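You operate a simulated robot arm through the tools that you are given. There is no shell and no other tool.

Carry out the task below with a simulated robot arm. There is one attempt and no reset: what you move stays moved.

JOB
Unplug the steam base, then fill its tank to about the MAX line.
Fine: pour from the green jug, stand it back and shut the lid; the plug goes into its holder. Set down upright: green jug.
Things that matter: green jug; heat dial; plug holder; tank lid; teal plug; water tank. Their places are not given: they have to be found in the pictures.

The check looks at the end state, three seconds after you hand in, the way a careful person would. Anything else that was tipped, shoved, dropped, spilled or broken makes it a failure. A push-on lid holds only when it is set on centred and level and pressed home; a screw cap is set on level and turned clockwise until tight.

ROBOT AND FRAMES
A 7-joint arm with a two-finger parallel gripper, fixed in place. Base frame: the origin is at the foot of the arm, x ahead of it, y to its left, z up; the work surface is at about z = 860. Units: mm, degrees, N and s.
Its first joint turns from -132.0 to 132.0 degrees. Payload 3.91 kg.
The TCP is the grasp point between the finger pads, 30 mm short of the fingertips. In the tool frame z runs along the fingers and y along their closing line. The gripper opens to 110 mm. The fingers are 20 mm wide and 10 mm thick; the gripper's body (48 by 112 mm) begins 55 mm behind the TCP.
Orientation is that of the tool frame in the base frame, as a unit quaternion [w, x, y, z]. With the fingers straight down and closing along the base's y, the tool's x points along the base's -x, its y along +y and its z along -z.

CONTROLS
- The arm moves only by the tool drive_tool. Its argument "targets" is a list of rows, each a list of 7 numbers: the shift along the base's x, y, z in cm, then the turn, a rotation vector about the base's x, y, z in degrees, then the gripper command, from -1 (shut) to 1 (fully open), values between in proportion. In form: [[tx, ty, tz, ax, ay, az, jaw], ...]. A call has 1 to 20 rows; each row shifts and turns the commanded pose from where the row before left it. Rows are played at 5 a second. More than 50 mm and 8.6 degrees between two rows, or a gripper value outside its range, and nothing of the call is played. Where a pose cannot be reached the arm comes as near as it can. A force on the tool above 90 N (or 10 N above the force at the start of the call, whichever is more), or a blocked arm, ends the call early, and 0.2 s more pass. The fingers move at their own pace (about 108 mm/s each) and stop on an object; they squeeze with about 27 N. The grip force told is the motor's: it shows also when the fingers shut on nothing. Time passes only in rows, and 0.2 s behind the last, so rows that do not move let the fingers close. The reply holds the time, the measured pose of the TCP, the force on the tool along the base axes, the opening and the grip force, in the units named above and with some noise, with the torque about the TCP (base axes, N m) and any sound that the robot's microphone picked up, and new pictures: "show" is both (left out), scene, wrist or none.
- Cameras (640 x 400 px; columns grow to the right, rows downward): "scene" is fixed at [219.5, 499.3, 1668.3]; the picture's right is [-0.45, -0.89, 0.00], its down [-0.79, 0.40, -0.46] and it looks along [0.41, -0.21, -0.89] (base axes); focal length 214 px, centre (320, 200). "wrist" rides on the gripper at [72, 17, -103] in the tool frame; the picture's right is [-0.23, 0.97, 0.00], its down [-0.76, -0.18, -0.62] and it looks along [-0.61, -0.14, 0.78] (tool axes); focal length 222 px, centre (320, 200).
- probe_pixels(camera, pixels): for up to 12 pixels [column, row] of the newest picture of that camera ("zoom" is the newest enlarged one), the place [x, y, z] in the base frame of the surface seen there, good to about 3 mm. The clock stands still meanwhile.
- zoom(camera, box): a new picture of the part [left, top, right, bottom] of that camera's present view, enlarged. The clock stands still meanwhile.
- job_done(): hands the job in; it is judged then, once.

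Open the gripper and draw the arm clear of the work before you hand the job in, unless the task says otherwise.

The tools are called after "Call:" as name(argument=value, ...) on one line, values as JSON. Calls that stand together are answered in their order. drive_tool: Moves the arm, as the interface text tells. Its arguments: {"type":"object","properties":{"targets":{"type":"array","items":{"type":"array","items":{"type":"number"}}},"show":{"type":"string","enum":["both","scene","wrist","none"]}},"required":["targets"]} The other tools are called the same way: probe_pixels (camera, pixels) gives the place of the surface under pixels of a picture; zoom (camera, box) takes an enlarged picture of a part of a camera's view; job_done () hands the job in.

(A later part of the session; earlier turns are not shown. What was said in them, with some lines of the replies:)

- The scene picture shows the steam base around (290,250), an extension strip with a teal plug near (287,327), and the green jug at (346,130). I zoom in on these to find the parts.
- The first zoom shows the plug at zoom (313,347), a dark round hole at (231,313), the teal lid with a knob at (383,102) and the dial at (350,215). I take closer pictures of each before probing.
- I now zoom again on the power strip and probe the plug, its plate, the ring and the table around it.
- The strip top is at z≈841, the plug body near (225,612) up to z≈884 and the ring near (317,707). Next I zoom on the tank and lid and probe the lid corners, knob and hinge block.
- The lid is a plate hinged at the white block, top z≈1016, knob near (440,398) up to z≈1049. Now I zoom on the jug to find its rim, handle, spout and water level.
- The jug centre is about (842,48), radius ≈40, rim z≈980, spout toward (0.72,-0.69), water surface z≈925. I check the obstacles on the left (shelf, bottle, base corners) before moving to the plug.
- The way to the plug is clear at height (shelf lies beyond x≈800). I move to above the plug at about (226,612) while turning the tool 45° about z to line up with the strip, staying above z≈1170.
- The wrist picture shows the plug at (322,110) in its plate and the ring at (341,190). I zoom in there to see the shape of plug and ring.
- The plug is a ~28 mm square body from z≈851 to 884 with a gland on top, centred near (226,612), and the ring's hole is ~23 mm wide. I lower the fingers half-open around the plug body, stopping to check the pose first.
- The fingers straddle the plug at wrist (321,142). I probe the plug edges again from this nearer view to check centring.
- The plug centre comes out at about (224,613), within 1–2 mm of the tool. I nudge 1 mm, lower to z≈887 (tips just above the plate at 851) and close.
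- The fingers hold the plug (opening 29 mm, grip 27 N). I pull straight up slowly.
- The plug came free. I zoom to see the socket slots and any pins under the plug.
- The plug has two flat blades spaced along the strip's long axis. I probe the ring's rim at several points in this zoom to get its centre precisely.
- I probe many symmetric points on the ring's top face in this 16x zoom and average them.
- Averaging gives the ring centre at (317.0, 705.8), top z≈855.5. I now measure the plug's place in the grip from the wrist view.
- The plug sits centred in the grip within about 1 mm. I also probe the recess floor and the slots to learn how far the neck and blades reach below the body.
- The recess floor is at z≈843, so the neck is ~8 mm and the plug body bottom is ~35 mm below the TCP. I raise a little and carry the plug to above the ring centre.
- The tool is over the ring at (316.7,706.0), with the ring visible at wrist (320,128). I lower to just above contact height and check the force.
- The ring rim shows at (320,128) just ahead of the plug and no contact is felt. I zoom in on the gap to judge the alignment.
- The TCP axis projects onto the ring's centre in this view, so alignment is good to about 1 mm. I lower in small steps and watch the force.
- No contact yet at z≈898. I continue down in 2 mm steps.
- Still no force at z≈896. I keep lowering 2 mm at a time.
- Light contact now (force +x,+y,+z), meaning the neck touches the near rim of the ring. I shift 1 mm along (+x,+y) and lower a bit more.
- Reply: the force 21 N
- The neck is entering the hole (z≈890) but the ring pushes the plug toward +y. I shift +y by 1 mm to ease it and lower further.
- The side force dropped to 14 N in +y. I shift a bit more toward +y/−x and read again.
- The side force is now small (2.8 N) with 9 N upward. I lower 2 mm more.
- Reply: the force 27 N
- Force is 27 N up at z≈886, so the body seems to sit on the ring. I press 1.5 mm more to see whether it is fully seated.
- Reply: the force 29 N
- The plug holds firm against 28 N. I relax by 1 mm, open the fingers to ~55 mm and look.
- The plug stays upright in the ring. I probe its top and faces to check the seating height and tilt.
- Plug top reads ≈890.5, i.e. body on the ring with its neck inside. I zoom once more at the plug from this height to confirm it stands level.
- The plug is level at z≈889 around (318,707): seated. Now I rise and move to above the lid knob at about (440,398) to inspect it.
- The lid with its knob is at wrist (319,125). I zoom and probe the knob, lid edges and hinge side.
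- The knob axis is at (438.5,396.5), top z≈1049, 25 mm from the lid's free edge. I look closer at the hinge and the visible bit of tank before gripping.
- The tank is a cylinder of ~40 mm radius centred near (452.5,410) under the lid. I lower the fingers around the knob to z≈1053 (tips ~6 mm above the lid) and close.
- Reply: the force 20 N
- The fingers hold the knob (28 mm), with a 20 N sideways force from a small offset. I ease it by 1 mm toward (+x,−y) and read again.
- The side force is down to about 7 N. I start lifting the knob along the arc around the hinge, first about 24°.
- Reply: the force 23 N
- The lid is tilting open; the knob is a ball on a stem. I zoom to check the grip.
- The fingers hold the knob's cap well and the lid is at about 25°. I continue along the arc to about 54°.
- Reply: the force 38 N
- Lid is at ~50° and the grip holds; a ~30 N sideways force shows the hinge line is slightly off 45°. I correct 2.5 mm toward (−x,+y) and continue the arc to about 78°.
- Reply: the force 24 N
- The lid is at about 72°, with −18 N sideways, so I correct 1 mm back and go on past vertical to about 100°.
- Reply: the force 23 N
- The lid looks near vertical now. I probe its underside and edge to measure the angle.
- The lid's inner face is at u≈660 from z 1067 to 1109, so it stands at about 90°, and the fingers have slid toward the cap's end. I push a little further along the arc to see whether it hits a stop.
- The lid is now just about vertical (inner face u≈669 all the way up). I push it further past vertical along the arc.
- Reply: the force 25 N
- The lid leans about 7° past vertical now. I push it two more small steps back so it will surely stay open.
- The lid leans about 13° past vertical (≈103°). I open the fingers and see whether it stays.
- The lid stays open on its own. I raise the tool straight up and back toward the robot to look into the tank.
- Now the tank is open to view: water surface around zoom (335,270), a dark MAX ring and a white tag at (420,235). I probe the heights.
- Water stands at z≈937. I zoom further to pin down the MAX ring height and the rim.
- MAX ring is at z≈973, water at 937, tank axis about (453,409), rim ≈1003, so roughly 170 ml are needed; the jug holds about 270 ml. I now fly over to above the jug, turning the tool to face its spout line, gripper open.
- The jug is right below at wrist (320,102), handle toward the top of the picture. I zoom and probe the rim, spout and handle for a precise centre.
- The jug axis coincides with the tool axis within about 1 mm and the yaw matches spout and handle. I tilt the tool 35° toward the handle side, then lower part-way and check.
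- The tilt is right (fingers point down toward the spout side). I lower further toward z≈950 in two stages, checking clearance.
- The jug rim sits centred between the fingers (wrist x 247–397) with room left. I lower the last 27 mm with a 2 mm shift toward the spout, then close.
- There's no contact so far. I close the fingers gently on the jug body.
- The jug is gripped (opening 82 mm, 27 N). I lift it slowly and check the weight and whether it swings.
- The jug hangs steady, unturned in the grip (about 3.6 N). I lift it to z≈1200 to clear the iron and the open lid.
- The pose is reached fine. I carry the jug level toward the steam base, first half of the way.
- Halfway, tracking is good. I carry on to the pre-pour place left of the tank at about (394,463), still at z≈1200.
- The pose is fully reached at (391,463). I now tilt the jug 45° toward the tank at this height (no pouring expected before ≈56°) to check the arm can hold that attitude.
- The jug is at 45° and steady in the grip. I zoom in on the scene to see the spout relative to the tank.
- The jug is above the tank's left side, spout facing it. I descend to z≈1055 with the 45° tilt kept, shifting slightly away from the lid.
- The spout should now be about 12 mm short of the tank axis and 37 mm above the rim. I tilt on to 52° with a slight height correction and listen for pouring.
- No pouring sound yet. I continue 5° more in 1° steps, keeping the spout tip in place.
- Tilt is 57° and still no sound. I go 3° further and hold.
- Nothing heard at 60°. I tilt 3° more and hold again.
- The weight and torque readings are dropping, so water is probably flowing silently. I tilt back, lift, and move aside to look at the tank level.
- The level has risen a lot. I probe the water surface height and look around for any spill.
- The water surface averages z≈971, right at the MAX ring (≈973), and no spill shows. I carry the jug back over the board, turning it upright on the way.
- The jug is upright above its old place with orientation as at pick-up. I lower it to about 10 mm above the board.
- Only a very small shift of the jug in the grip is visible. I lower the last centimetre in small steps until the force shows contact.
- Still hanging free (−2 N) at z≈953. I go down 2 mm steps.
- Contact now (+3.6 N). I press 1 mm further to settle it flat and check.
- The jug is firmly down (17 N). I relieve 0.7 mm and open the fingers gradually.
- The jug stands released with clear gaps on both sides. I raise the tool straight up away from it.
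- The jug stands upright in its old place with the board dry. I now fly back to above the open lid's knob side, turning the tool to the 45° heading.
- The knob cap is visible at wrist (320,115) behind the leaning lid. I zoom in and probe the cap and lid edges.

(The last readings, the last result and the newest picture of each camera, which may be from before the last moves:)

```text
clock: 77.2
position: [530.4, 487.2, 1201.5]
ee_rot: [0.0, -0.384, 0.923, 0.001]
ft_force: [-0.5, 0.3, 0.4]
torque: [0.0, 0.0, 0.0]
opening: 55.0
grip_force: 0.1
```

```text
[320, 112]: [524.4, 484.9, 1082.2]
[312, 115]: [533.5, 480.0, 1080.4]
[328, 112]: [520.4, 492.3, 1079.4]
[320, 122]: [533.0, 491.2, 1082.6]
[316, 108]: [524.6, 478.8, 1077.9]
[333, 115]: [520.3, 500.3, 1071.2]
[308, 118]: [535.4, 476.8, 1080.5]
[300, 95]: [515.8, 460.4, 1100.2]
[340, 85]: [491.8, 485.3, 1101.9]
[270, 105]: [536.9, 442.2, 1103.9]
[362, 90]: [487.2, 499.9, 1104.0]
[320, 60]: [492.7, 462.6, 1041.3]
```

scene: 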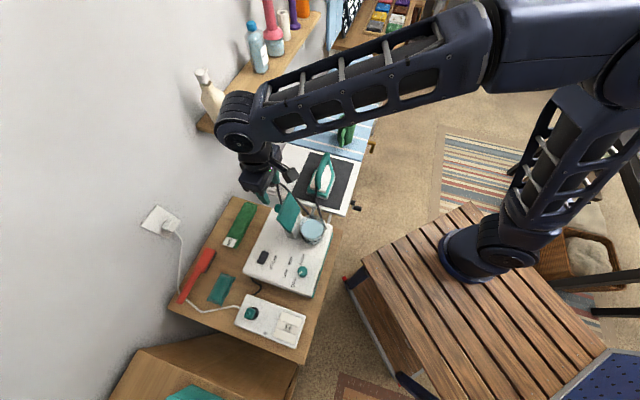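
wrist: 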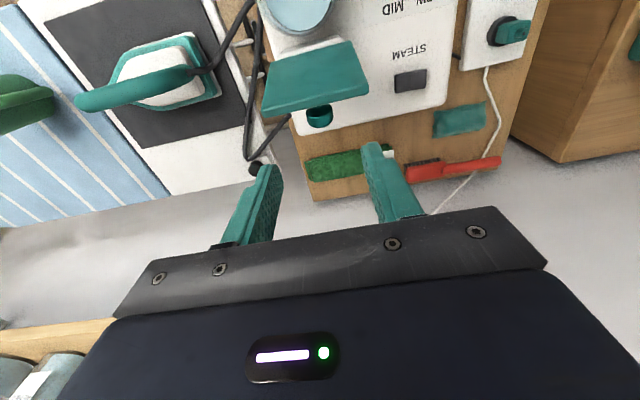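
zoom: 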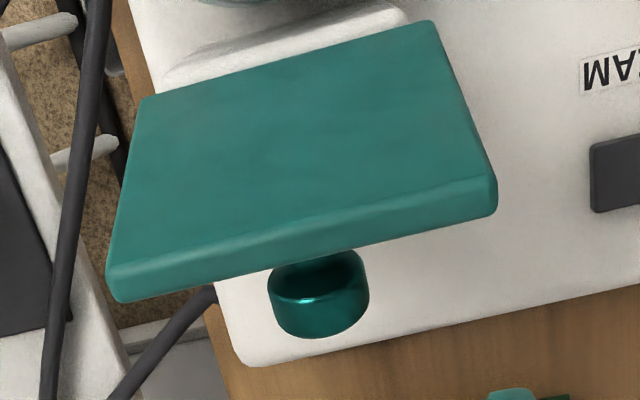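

The cap's centre is at about u=717 (x≈528, y≈486), z≈1069, 9+ mm behind the lid edge. I lower the open fingers around it and close.

Call:
drive_tool(targets=[[-0.1, 0.03, -3, 0, 0, 0, 0], [0, 0, -3, 0, 0, 0, 0], [0, 0, -3, 0, 0, 0, 0], [0, 0, -2, 0, 0, 0, 0], [0, 0, -1, 0, 0, 0, 0], [0, 0, 0, 0, 0, 0, 0]])

Call:
zoom(camera="wrist", box=[200, 30, 440, 250])

```text
clock: 78.6
position: [530.7, 489.4, 1081.1]
ee_rot: [0.001, -0.384, 0.923, 0.0]
ft_force: [-0.3, 0.1, -0.2]
torque: [0.01, 0.0, 0.0]
opening: 55.2
grip_force: 0.1
```

scene: 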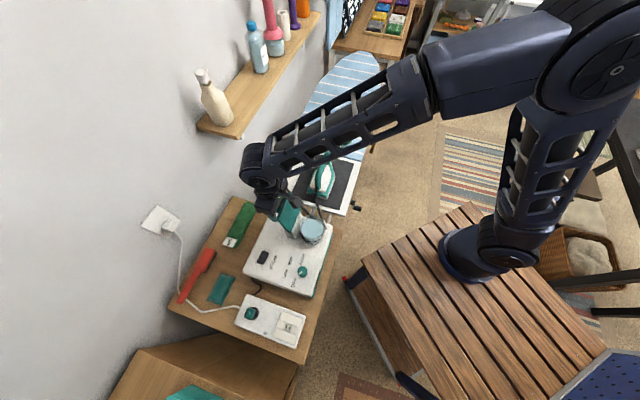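
wrist: 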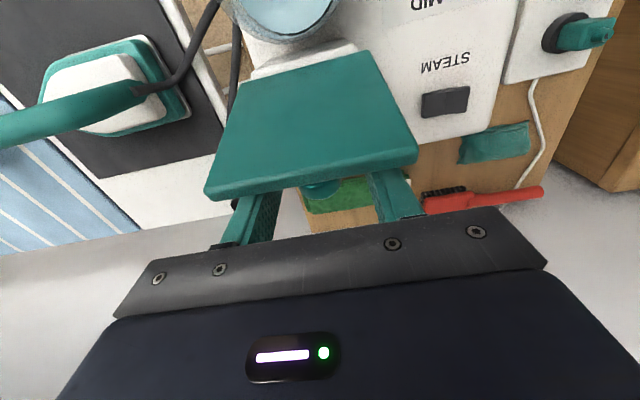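

```text
1.82 times, centred on (320, 140) of wrist
```

zoom: 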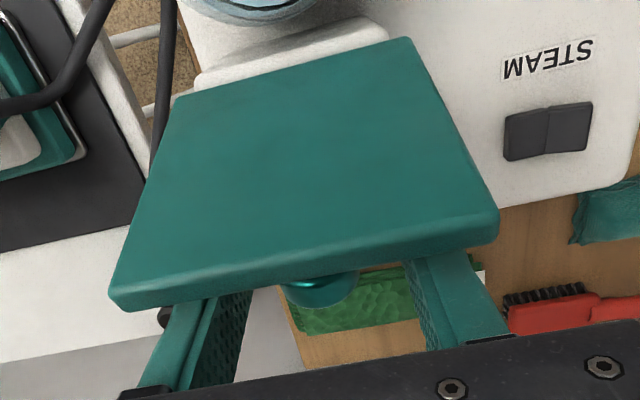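

The fingers straddle the cap with no contact. I close them on it.

Call:
drive_tool(targets=[[0, 0, 0, 0, 0, 0, -0.3], [0, 0, 0, 0, 0, 0, -0.6], [0, 0, 0, 0, 0, 0, -1], [0, 0, 0, 0, 0, 0, -1], [0, 0, 0, 0, 0, 0, -1]], show="none")

```text
clock: 79.8
position: [531.4, 487.8, 1082.3]
ee_rot: [0.0, -0.384, 0.923, 0.0]
ft_force: [5.9, -8.0, -0.1]
torque: [-0.14, -0.05, -0.09]
opening: 27.7
grip_force: 45.3
```

The cap is gripped. Using the hinge estimate (u=666, z=1006, radius 83 mm), I swing the lid back up to near vertical.

Call:
drive_tool(targets=[[-0.33, -0.33, 0.33, 0, 0, 0, -1], [-0.33, -0.34, 0.3, 0, 0, 0, -1], [-0.37, -0.37, 0.27, 0, 0, 0, -1], [-0.37, -0.37, 0.24, 0, 0, 0, -1], [-0.39, -0.39, 0.2, 0, 0, 0, -1], [-0.39, -0.39, 0.16, 0, 0, 0, -1], [0, 0, 0, 0, 0, 0, -1]])

Call:
zoom(camera="wrist", box=[200, 30, 440, 250])

```text
clock: 81.4
position: [509.0, 466.6, 1098.0]
ee_rot: [0.0, -0.384, 0.923, 0.0]
ft_force: [24.7, 0.5, 6.8]
torque: [0.82, -1.16, -0.04]
opening: 27.6
grip_force: 45.0
```

scene: 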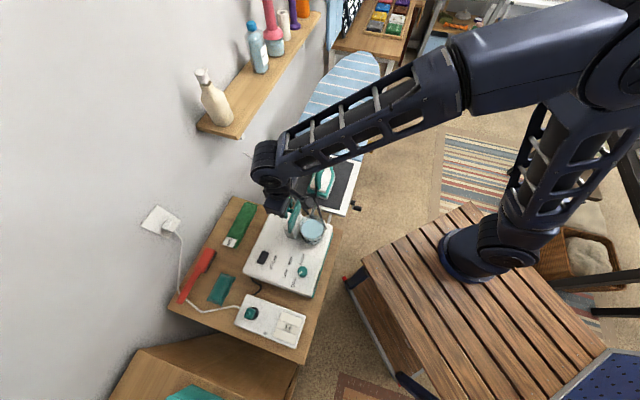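
wrist: 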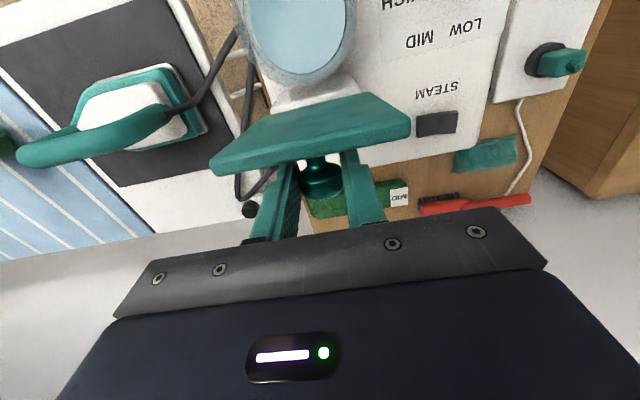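

```text
1.82 times, centred on (320, 140) of wrist
```

zoom: 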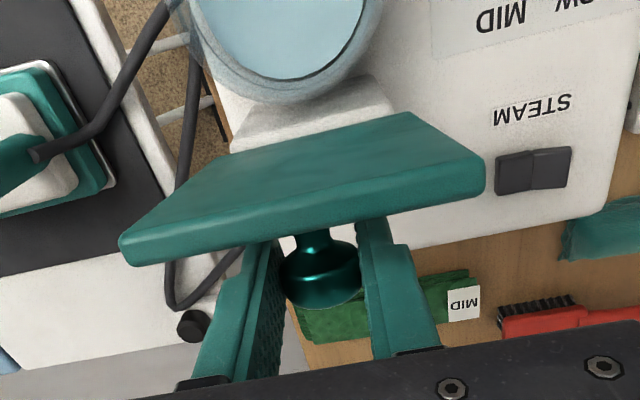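

The lid follows, now near vertical; about −17 N sideways, which I correct by ~1 mm. I continue closing along the arc past vertical.

Call:
drive_tool(targets=[[0.09, -0.09, 0, 0, 0, 0, -1], [-0.4, -0.4, 0.12, 0, 0, 0, -1], [-0.4, -0.4, 0.08, 0, 0, 0, -1], [-0.41, -0.41, 0.04, 0, 0, 0, -1], [-0.41, -0.41, 0, 0, 0, 0, -1], [-0.41, -0.41, -0.04, 0, 0, 0, -1], [-0.41, -0.41, -0.08, 0, 0, 0, -1], [0, 0, 0, 0, 0, 0, -1]])

Call:
zoom(camera="wrist", box=[200, 30, 440, 250])

```text
clock: 83.2
position: [483.9, 441.5, 1100.1]
ee_rot: [0.0, -0.385, 0.923, 0.0]
ft_force: [10.7, 5.6, 7.1]
torque: [0.77, -0.87, 0.05]
opening: 27.5
grip_force: 45.2
```

scene: 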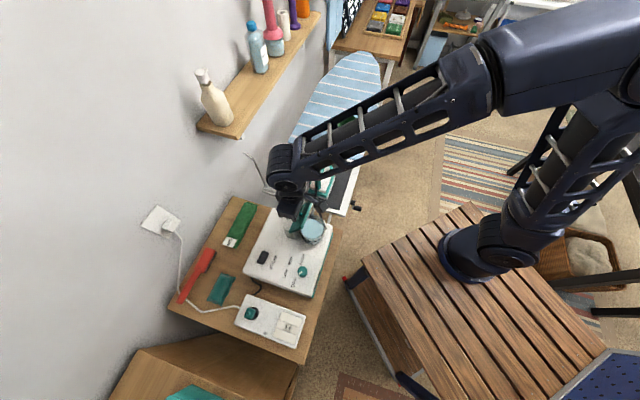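
wrist: 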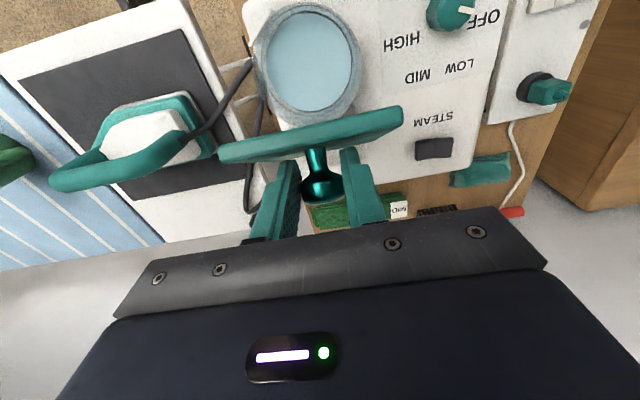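

```text
1.82 times, centred on (320, 140) of wrist
```

zoom: 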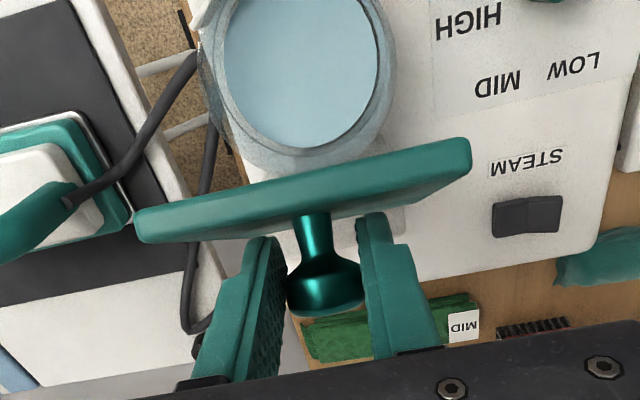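

The lid is at about 70° and the grip is fine. I continue the arc downward to about 25°.

Call:
drive_tool(targets=[[-0.4, -0.4, -0.12, 0, 0, 0, -1], [-0.39, -0.395, -0.16, 0, 0, 0, -1], [-0.39, -0.39, -0.2, 0, 0, 0, -1], [-0.37, -0.38, -0.23, 0, 0, 0, -1], [-0.36, -0.37, -0.28, 0, 0, 0, -1], [-0.35, -0.35, -0.3, 0, 0, 0, -1], [-0.33, -0.33, -0.35, 0, 0, 0, -1], [-0.31, -0.31, -0.37, 0, 0, 0, -1], [0, 0, 0, 0, 0, 0, -1]])

Call:
zoom(camera="wrist", box=[200, 30, 440, 250])

```text
clock: 85.2
position: [455.9, 412.5, 1078.0]
ee_rot: [0.0, -0.384, 0.923, 0.0]
ft_force: [4.4, 6.5, 11.9]
torque: [0.91, -0.84, 0.0]
opening: 27.8
grip_force: 44.9
```

scene: 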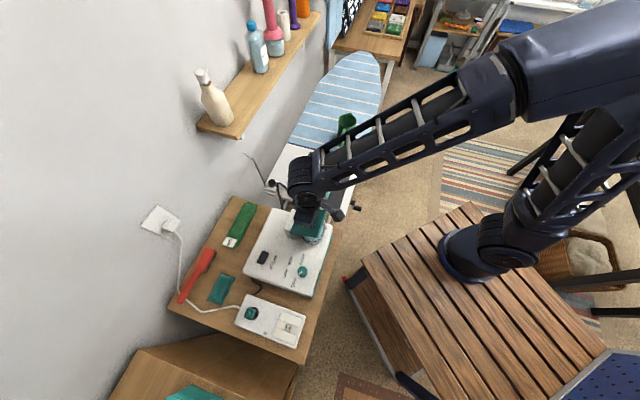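
wrist: 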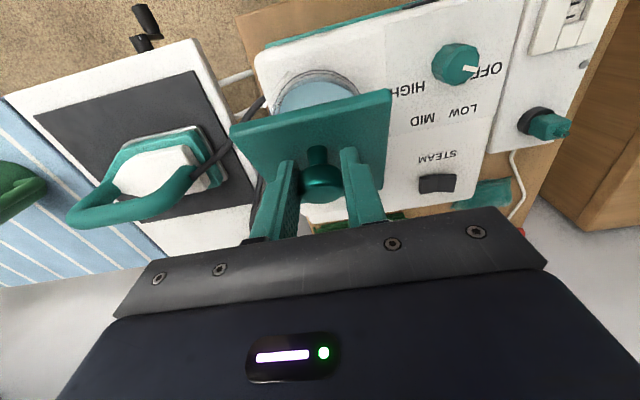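

```text
1.82 times, centred on (320, 140) of wrist
```

zoom: 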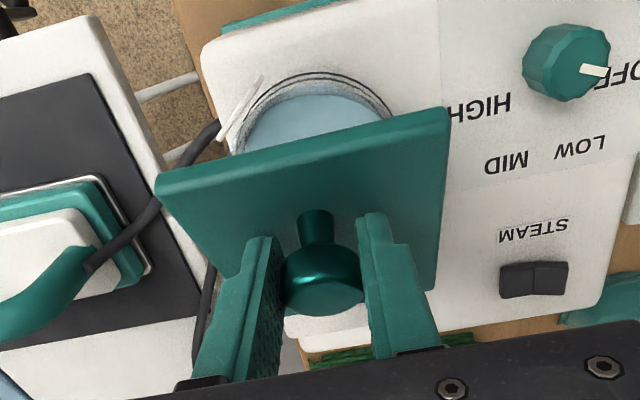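

The lid is at roughly 25°, still well held. I bring it the rest of the way down gently.

Call:
drive_tool(targets=[[-0.3, -0.3, -0.4, 0, 0, 0, -1], [-0.28, -0.28, -0.44, 0, 0, 0, -1], [-0.25, -0.26, -0.45, 0, 0, 0, -1], [-0.23, -0.23, -0.49, 0, 0, 0, -1], [-0.2, -0.2, -0.45, 0, 0, 0, -1], [0, 0, 0, 0, 0, 0, -1]])

Call:
zoom(camera="wrist", box=[200, 30, 440, 250])

```text
clock: 86.6
position: [442.1, 399.7, 1057.0]
ee_rot: [0.0, -0.384, 0.923, 0.0]
ft_force: [7.1, -0.3, 14.5]
torque: [0.87, -0.97, -0.07]
opening: 27.4
grip_force: 45.1
```

scene: 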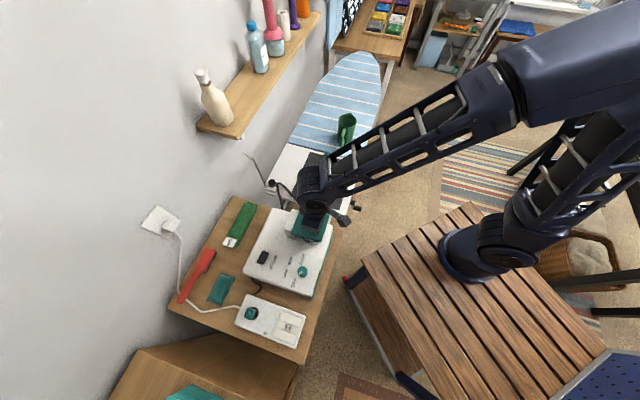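
wrist: 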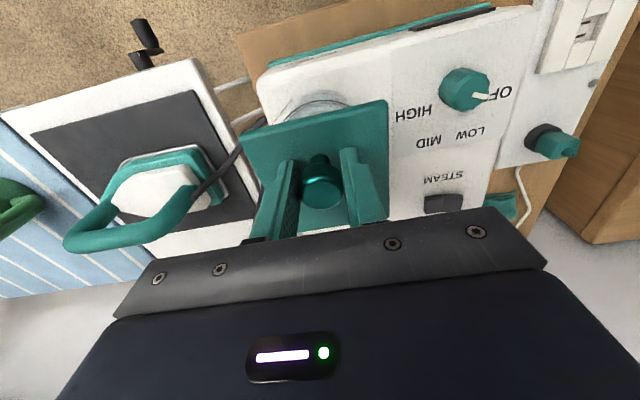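

```text
1.82 times, centred on (320, 140) of wrist
```

zoom: 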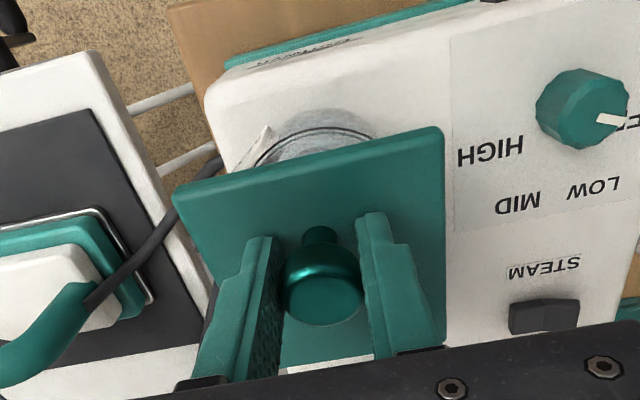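

Nearly shut (≈5°). I lower the last few millimetres until it sits.

Call:
drive_tool(targets=[[-0.13, -0.13, -0.3, 0, 0, 0, -1], [-0.05, -0.05, -0.25, 0, 0, 0, -1], [0, 0, 0, 0, 0, 0, -1]], show="wrist")

Call:
zoom(camera="wrist", box=[220, 60, 420, 240])

Call:
probe_pixels(camera="wrist", pixels=[[255, 140], [380, 108], [300, 130], [350, 115], [384, 160], [384, 200], [330, 128], [320, 215], [260, 160]])

```text
clock: 87.4
position: [440.9, 398.4, 1051.6]
ee_rot: [-0.001, -0.384, 0.923, 0.0]
ft_force: [1.7, -1.5, 16.7]
torque: [0.85, -0.84, -0.09]
opening: 27.7
grip_force: 45.3
```

wrist: 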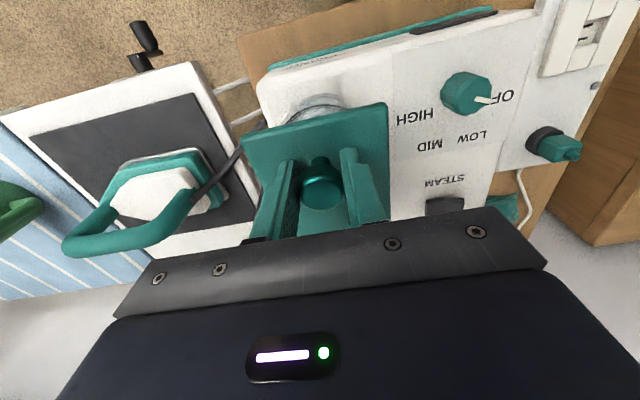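

```text
2.22 times, centred on (320, 150) of wrist
```

zoom: 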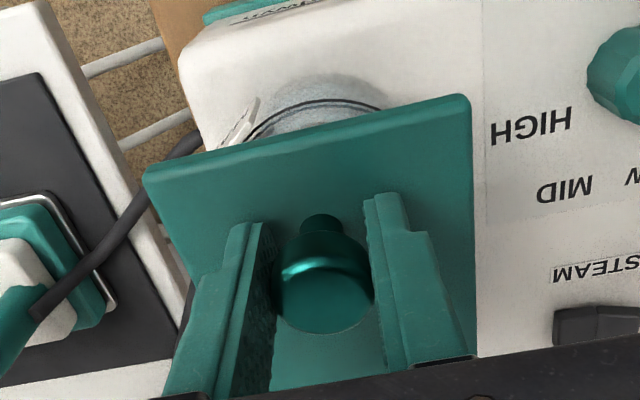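

```text
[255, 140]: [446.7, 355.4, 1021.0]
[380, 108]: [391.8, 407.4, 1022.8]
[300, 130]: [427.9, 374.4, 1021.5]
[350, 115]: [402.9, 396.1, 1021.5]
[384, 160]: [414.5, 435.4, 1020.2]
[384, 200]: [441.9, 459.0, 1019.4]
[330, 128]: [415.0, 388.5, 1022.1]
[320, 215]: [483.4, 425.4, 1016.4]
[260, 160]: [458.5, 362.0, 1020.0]
```

The free edge is still ~5 mm high. I lower another 4 mm to close it fully.

Call:
drive_tool(targets=[[-0.06, -0.06, -0.25, 0, 0, 0, -1], [-0.04, -0.04, -0.25, 0, 0, 0, -1], [0, 0, 0, 0, 0, 0, -1]], show="wrist")

Call:
probe_pixels(camera="wrist", pixels=[[255, 140], [380, 108], [300, 130], [350, 115], [384, 160], [384, 200], [330, 128], [320, 215], [260, 160]])

```text
clock: 88.2
position: [439.3, 397.1, 1046.7]
ee_rot: [0.0, -0.384, 0.923, 0.001]
ft_force: [-16.5, -5.4, 20.9]
torque: [0.69, -0.59, -0.04]
opening: 27.5
grip_force: 45.0
```

wrist: 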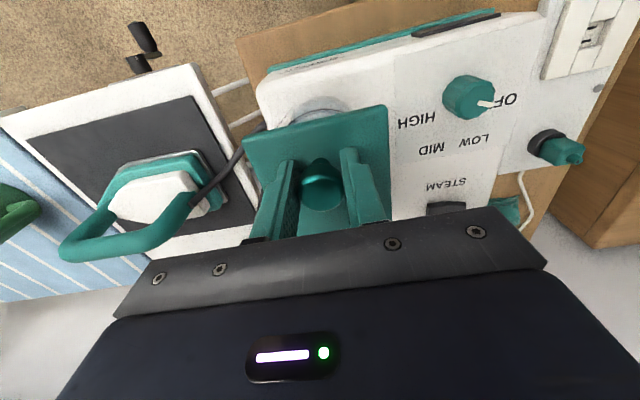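

```text
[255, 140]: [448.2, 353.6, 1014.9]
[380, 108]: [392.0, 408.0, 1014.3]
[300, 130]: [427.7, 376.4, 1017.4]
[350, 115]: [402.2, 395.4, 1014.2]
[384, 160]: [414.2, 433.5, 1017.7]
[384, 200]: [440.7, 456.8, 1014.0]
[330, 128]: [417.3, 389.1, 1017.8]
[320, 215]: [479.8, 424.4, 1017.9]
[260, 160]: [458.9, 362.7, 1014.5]
```

The lid is now level at z≈1016, as it was at first. I open the fingers and rise straight up.

Call:
drive_tool(targets=[[0, 0, 0, 0, 0, 0, -0.3], [0, 0, 0, 0, 0, 0, 0], [0, 0, 0, 0, 0, 0, 0], [0, 0, 1, 0, 0, 0, 0], [0, 0, 3, 0, 0, 0, 0], [0, 0, 4, 0, 0, 0, 0], [0, 0, 4, 0, 0, 0, 0], [0, 0, 0, 0, 0, 0, 0]])

Call:
zoom(camera="wrist", box=[230, 40, 420, 220])

Call:
probe_pixels(camera="zoom", pixels=[[150, 180], [420, 110], [250, 150], [350, 130], [420, 250], [300, 330], [200, 300], [310, 200], [330, 340], [410, 330], [170, 230], [370, 280]])

```text
clock: 90.0
position: [440.2, 397.4, 1166.4]
ee_rot: [-0.001, -0.384, 0.923, 0.0]
ft_force: [0.7, 0.3, -0.3]
torque: [-0.01, 0.01, 0.02]
opening: 55.0
grip_force: 0.0
```

scene: 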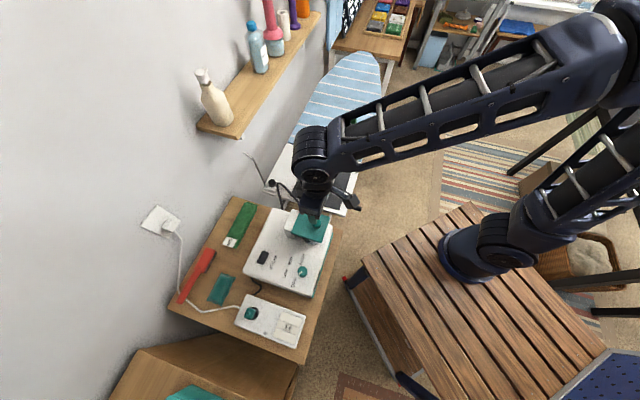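
wrist: 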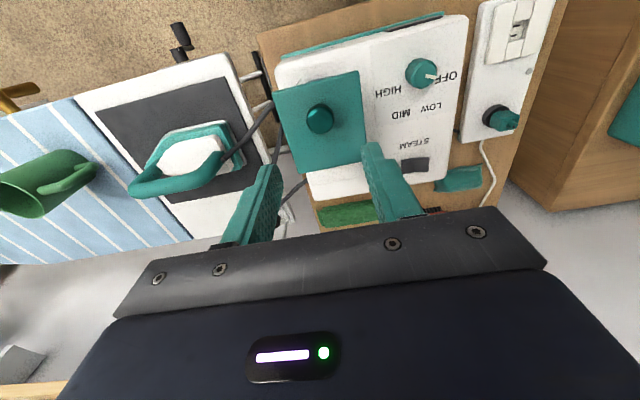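

```text
2.22 times, centred on (325, 130) of wrist
```

zoom: 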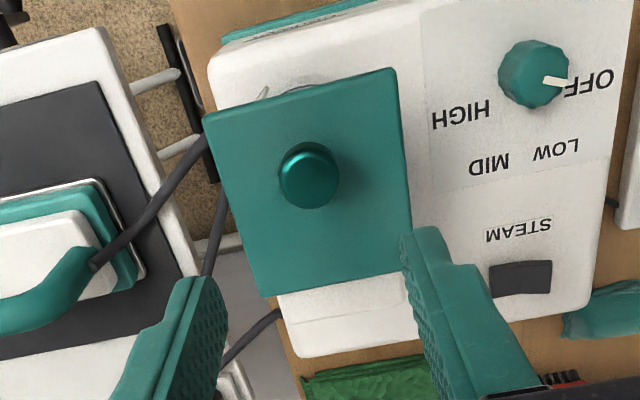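

```text
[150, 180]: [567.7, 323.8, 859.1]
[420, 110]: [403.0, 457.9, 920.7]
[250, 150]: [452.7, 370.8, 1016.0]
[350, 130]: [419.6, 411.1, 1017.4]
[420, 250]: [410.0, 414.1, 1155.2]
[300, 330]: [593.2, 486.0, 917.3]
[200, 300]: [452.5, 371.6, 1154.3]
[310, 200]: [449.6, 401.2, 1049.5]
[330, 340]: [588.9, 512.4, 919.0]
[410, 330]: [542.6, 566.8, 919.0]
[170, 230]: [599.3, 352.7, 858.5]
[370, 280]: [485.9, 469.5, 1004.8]
```

The lid is shut and level (z≈1016–1017), the dial still reads OFF. I open the gripper fully and draw the arm up and away to view the final state.

Call:
drive_tool(targets=[[0, 0, 4, 0, 0, 0, 0.5], [0, 0, 4, 0, 0, 0, 1], [1.5, -1, 4, 0, 0, -3.75, 1], [2.5, -1.8, 3, 0, 0, -3.75, 1], [3, -2, 2, 0, 0, -3.75, 1], [3, -2, 1, 0, 0, -3.75, 1], [3, -2, 0, 0, 0, -3.75, 1], [3, -2, 0, 0, 0, -3.75, 1], [2, -1.5, 0, 0, 0, -3.75, 1], [0, 0, 0, 0, 0, 0, 1]])

Call:
zoom(camera="scene", box=[220, 190, 350, 350])

Call:
zoom(camera="scene", box=[280, 195, 350, 255])

Call:
zoom(camera="scene", box=[230, 290, 310, 350])

Call:
zoom(camera="scene", box=[290, 90, 400, 220])

```text
clock: 92.2
position: [620.0, 272.8, 1345.8]
ee_rot: [0.0, -0.164, 0.987, 0.0]
ft_force: [0.0, 0.1, -1.2]
torque: [-0.03, -0.01, 0.03]
opening: 110.1
grip_force: 0.0
```

scene: 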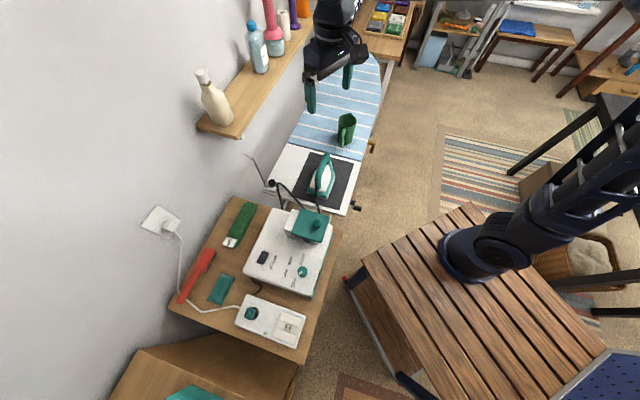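
wrist: 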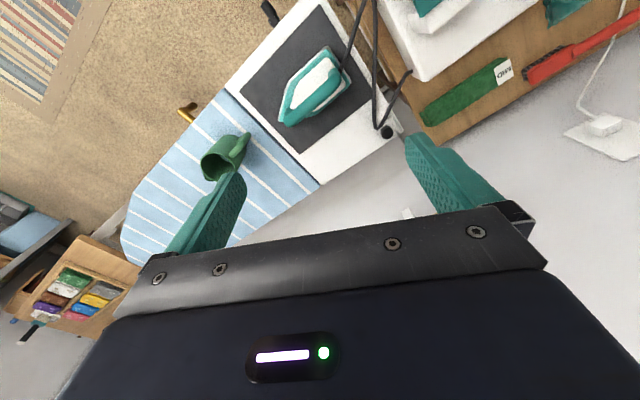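

```text
2.50 times, centred on (285, 270) of scene
```

zoom: 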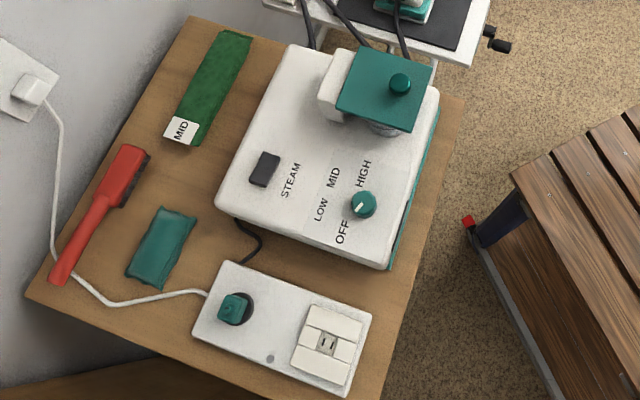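

```text
6.67 times, centred on (315, 225) of scene
```

zoom: 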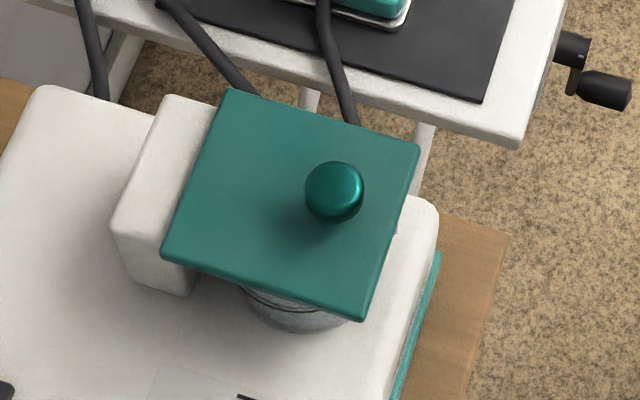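

```text
6.67 times, centred on (270, 320) of scene
```

zoom: 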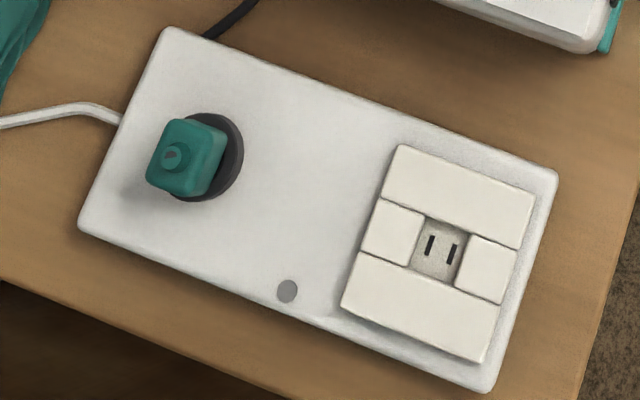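

```text
3.08 times, centred on (345, 155) of scene
```

zoom: 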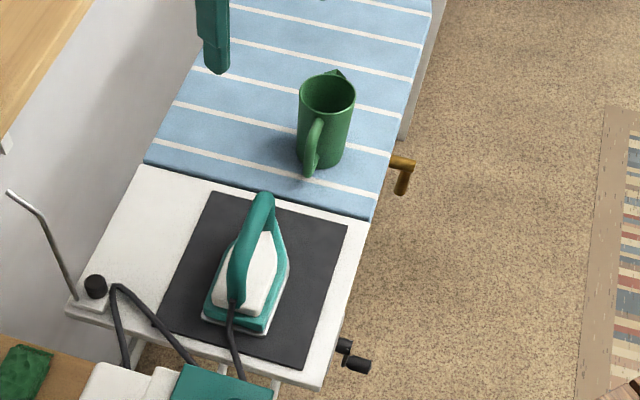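

Everything checks: the plug stands upright in its ring, the socket is empty, and the lid is shut. The water is at MAX, the jug is upright in its old place, the dial is untouched, and the arm is clear with the gripper open. I hand the job in.

Call:
job_done()

```text
The job is handed in.
```

The steam base is unplugged, its tank is filled to about the MAX line, and the job is handed in. The check's verdict has not come back to me.

- **Plug:** it stands upright in its holder on the power strip, and the socket is empty.
- **Tank:** the water surface read z≈971 mm. The MAX ring is at about 973 mm, so it sits about 2 mm below the line.
- **Jug:** it is back upright in its old place on the ironing board.
- **Lid:** it is shut and level at about z=1016 mm, the same height as at the start.
- **Heat dial:** I did not touch it; it still reads OFF.

I saw no spills in the pictures, and nothing else looks moved. The gripper is open and the arm is drawn clear of the work.
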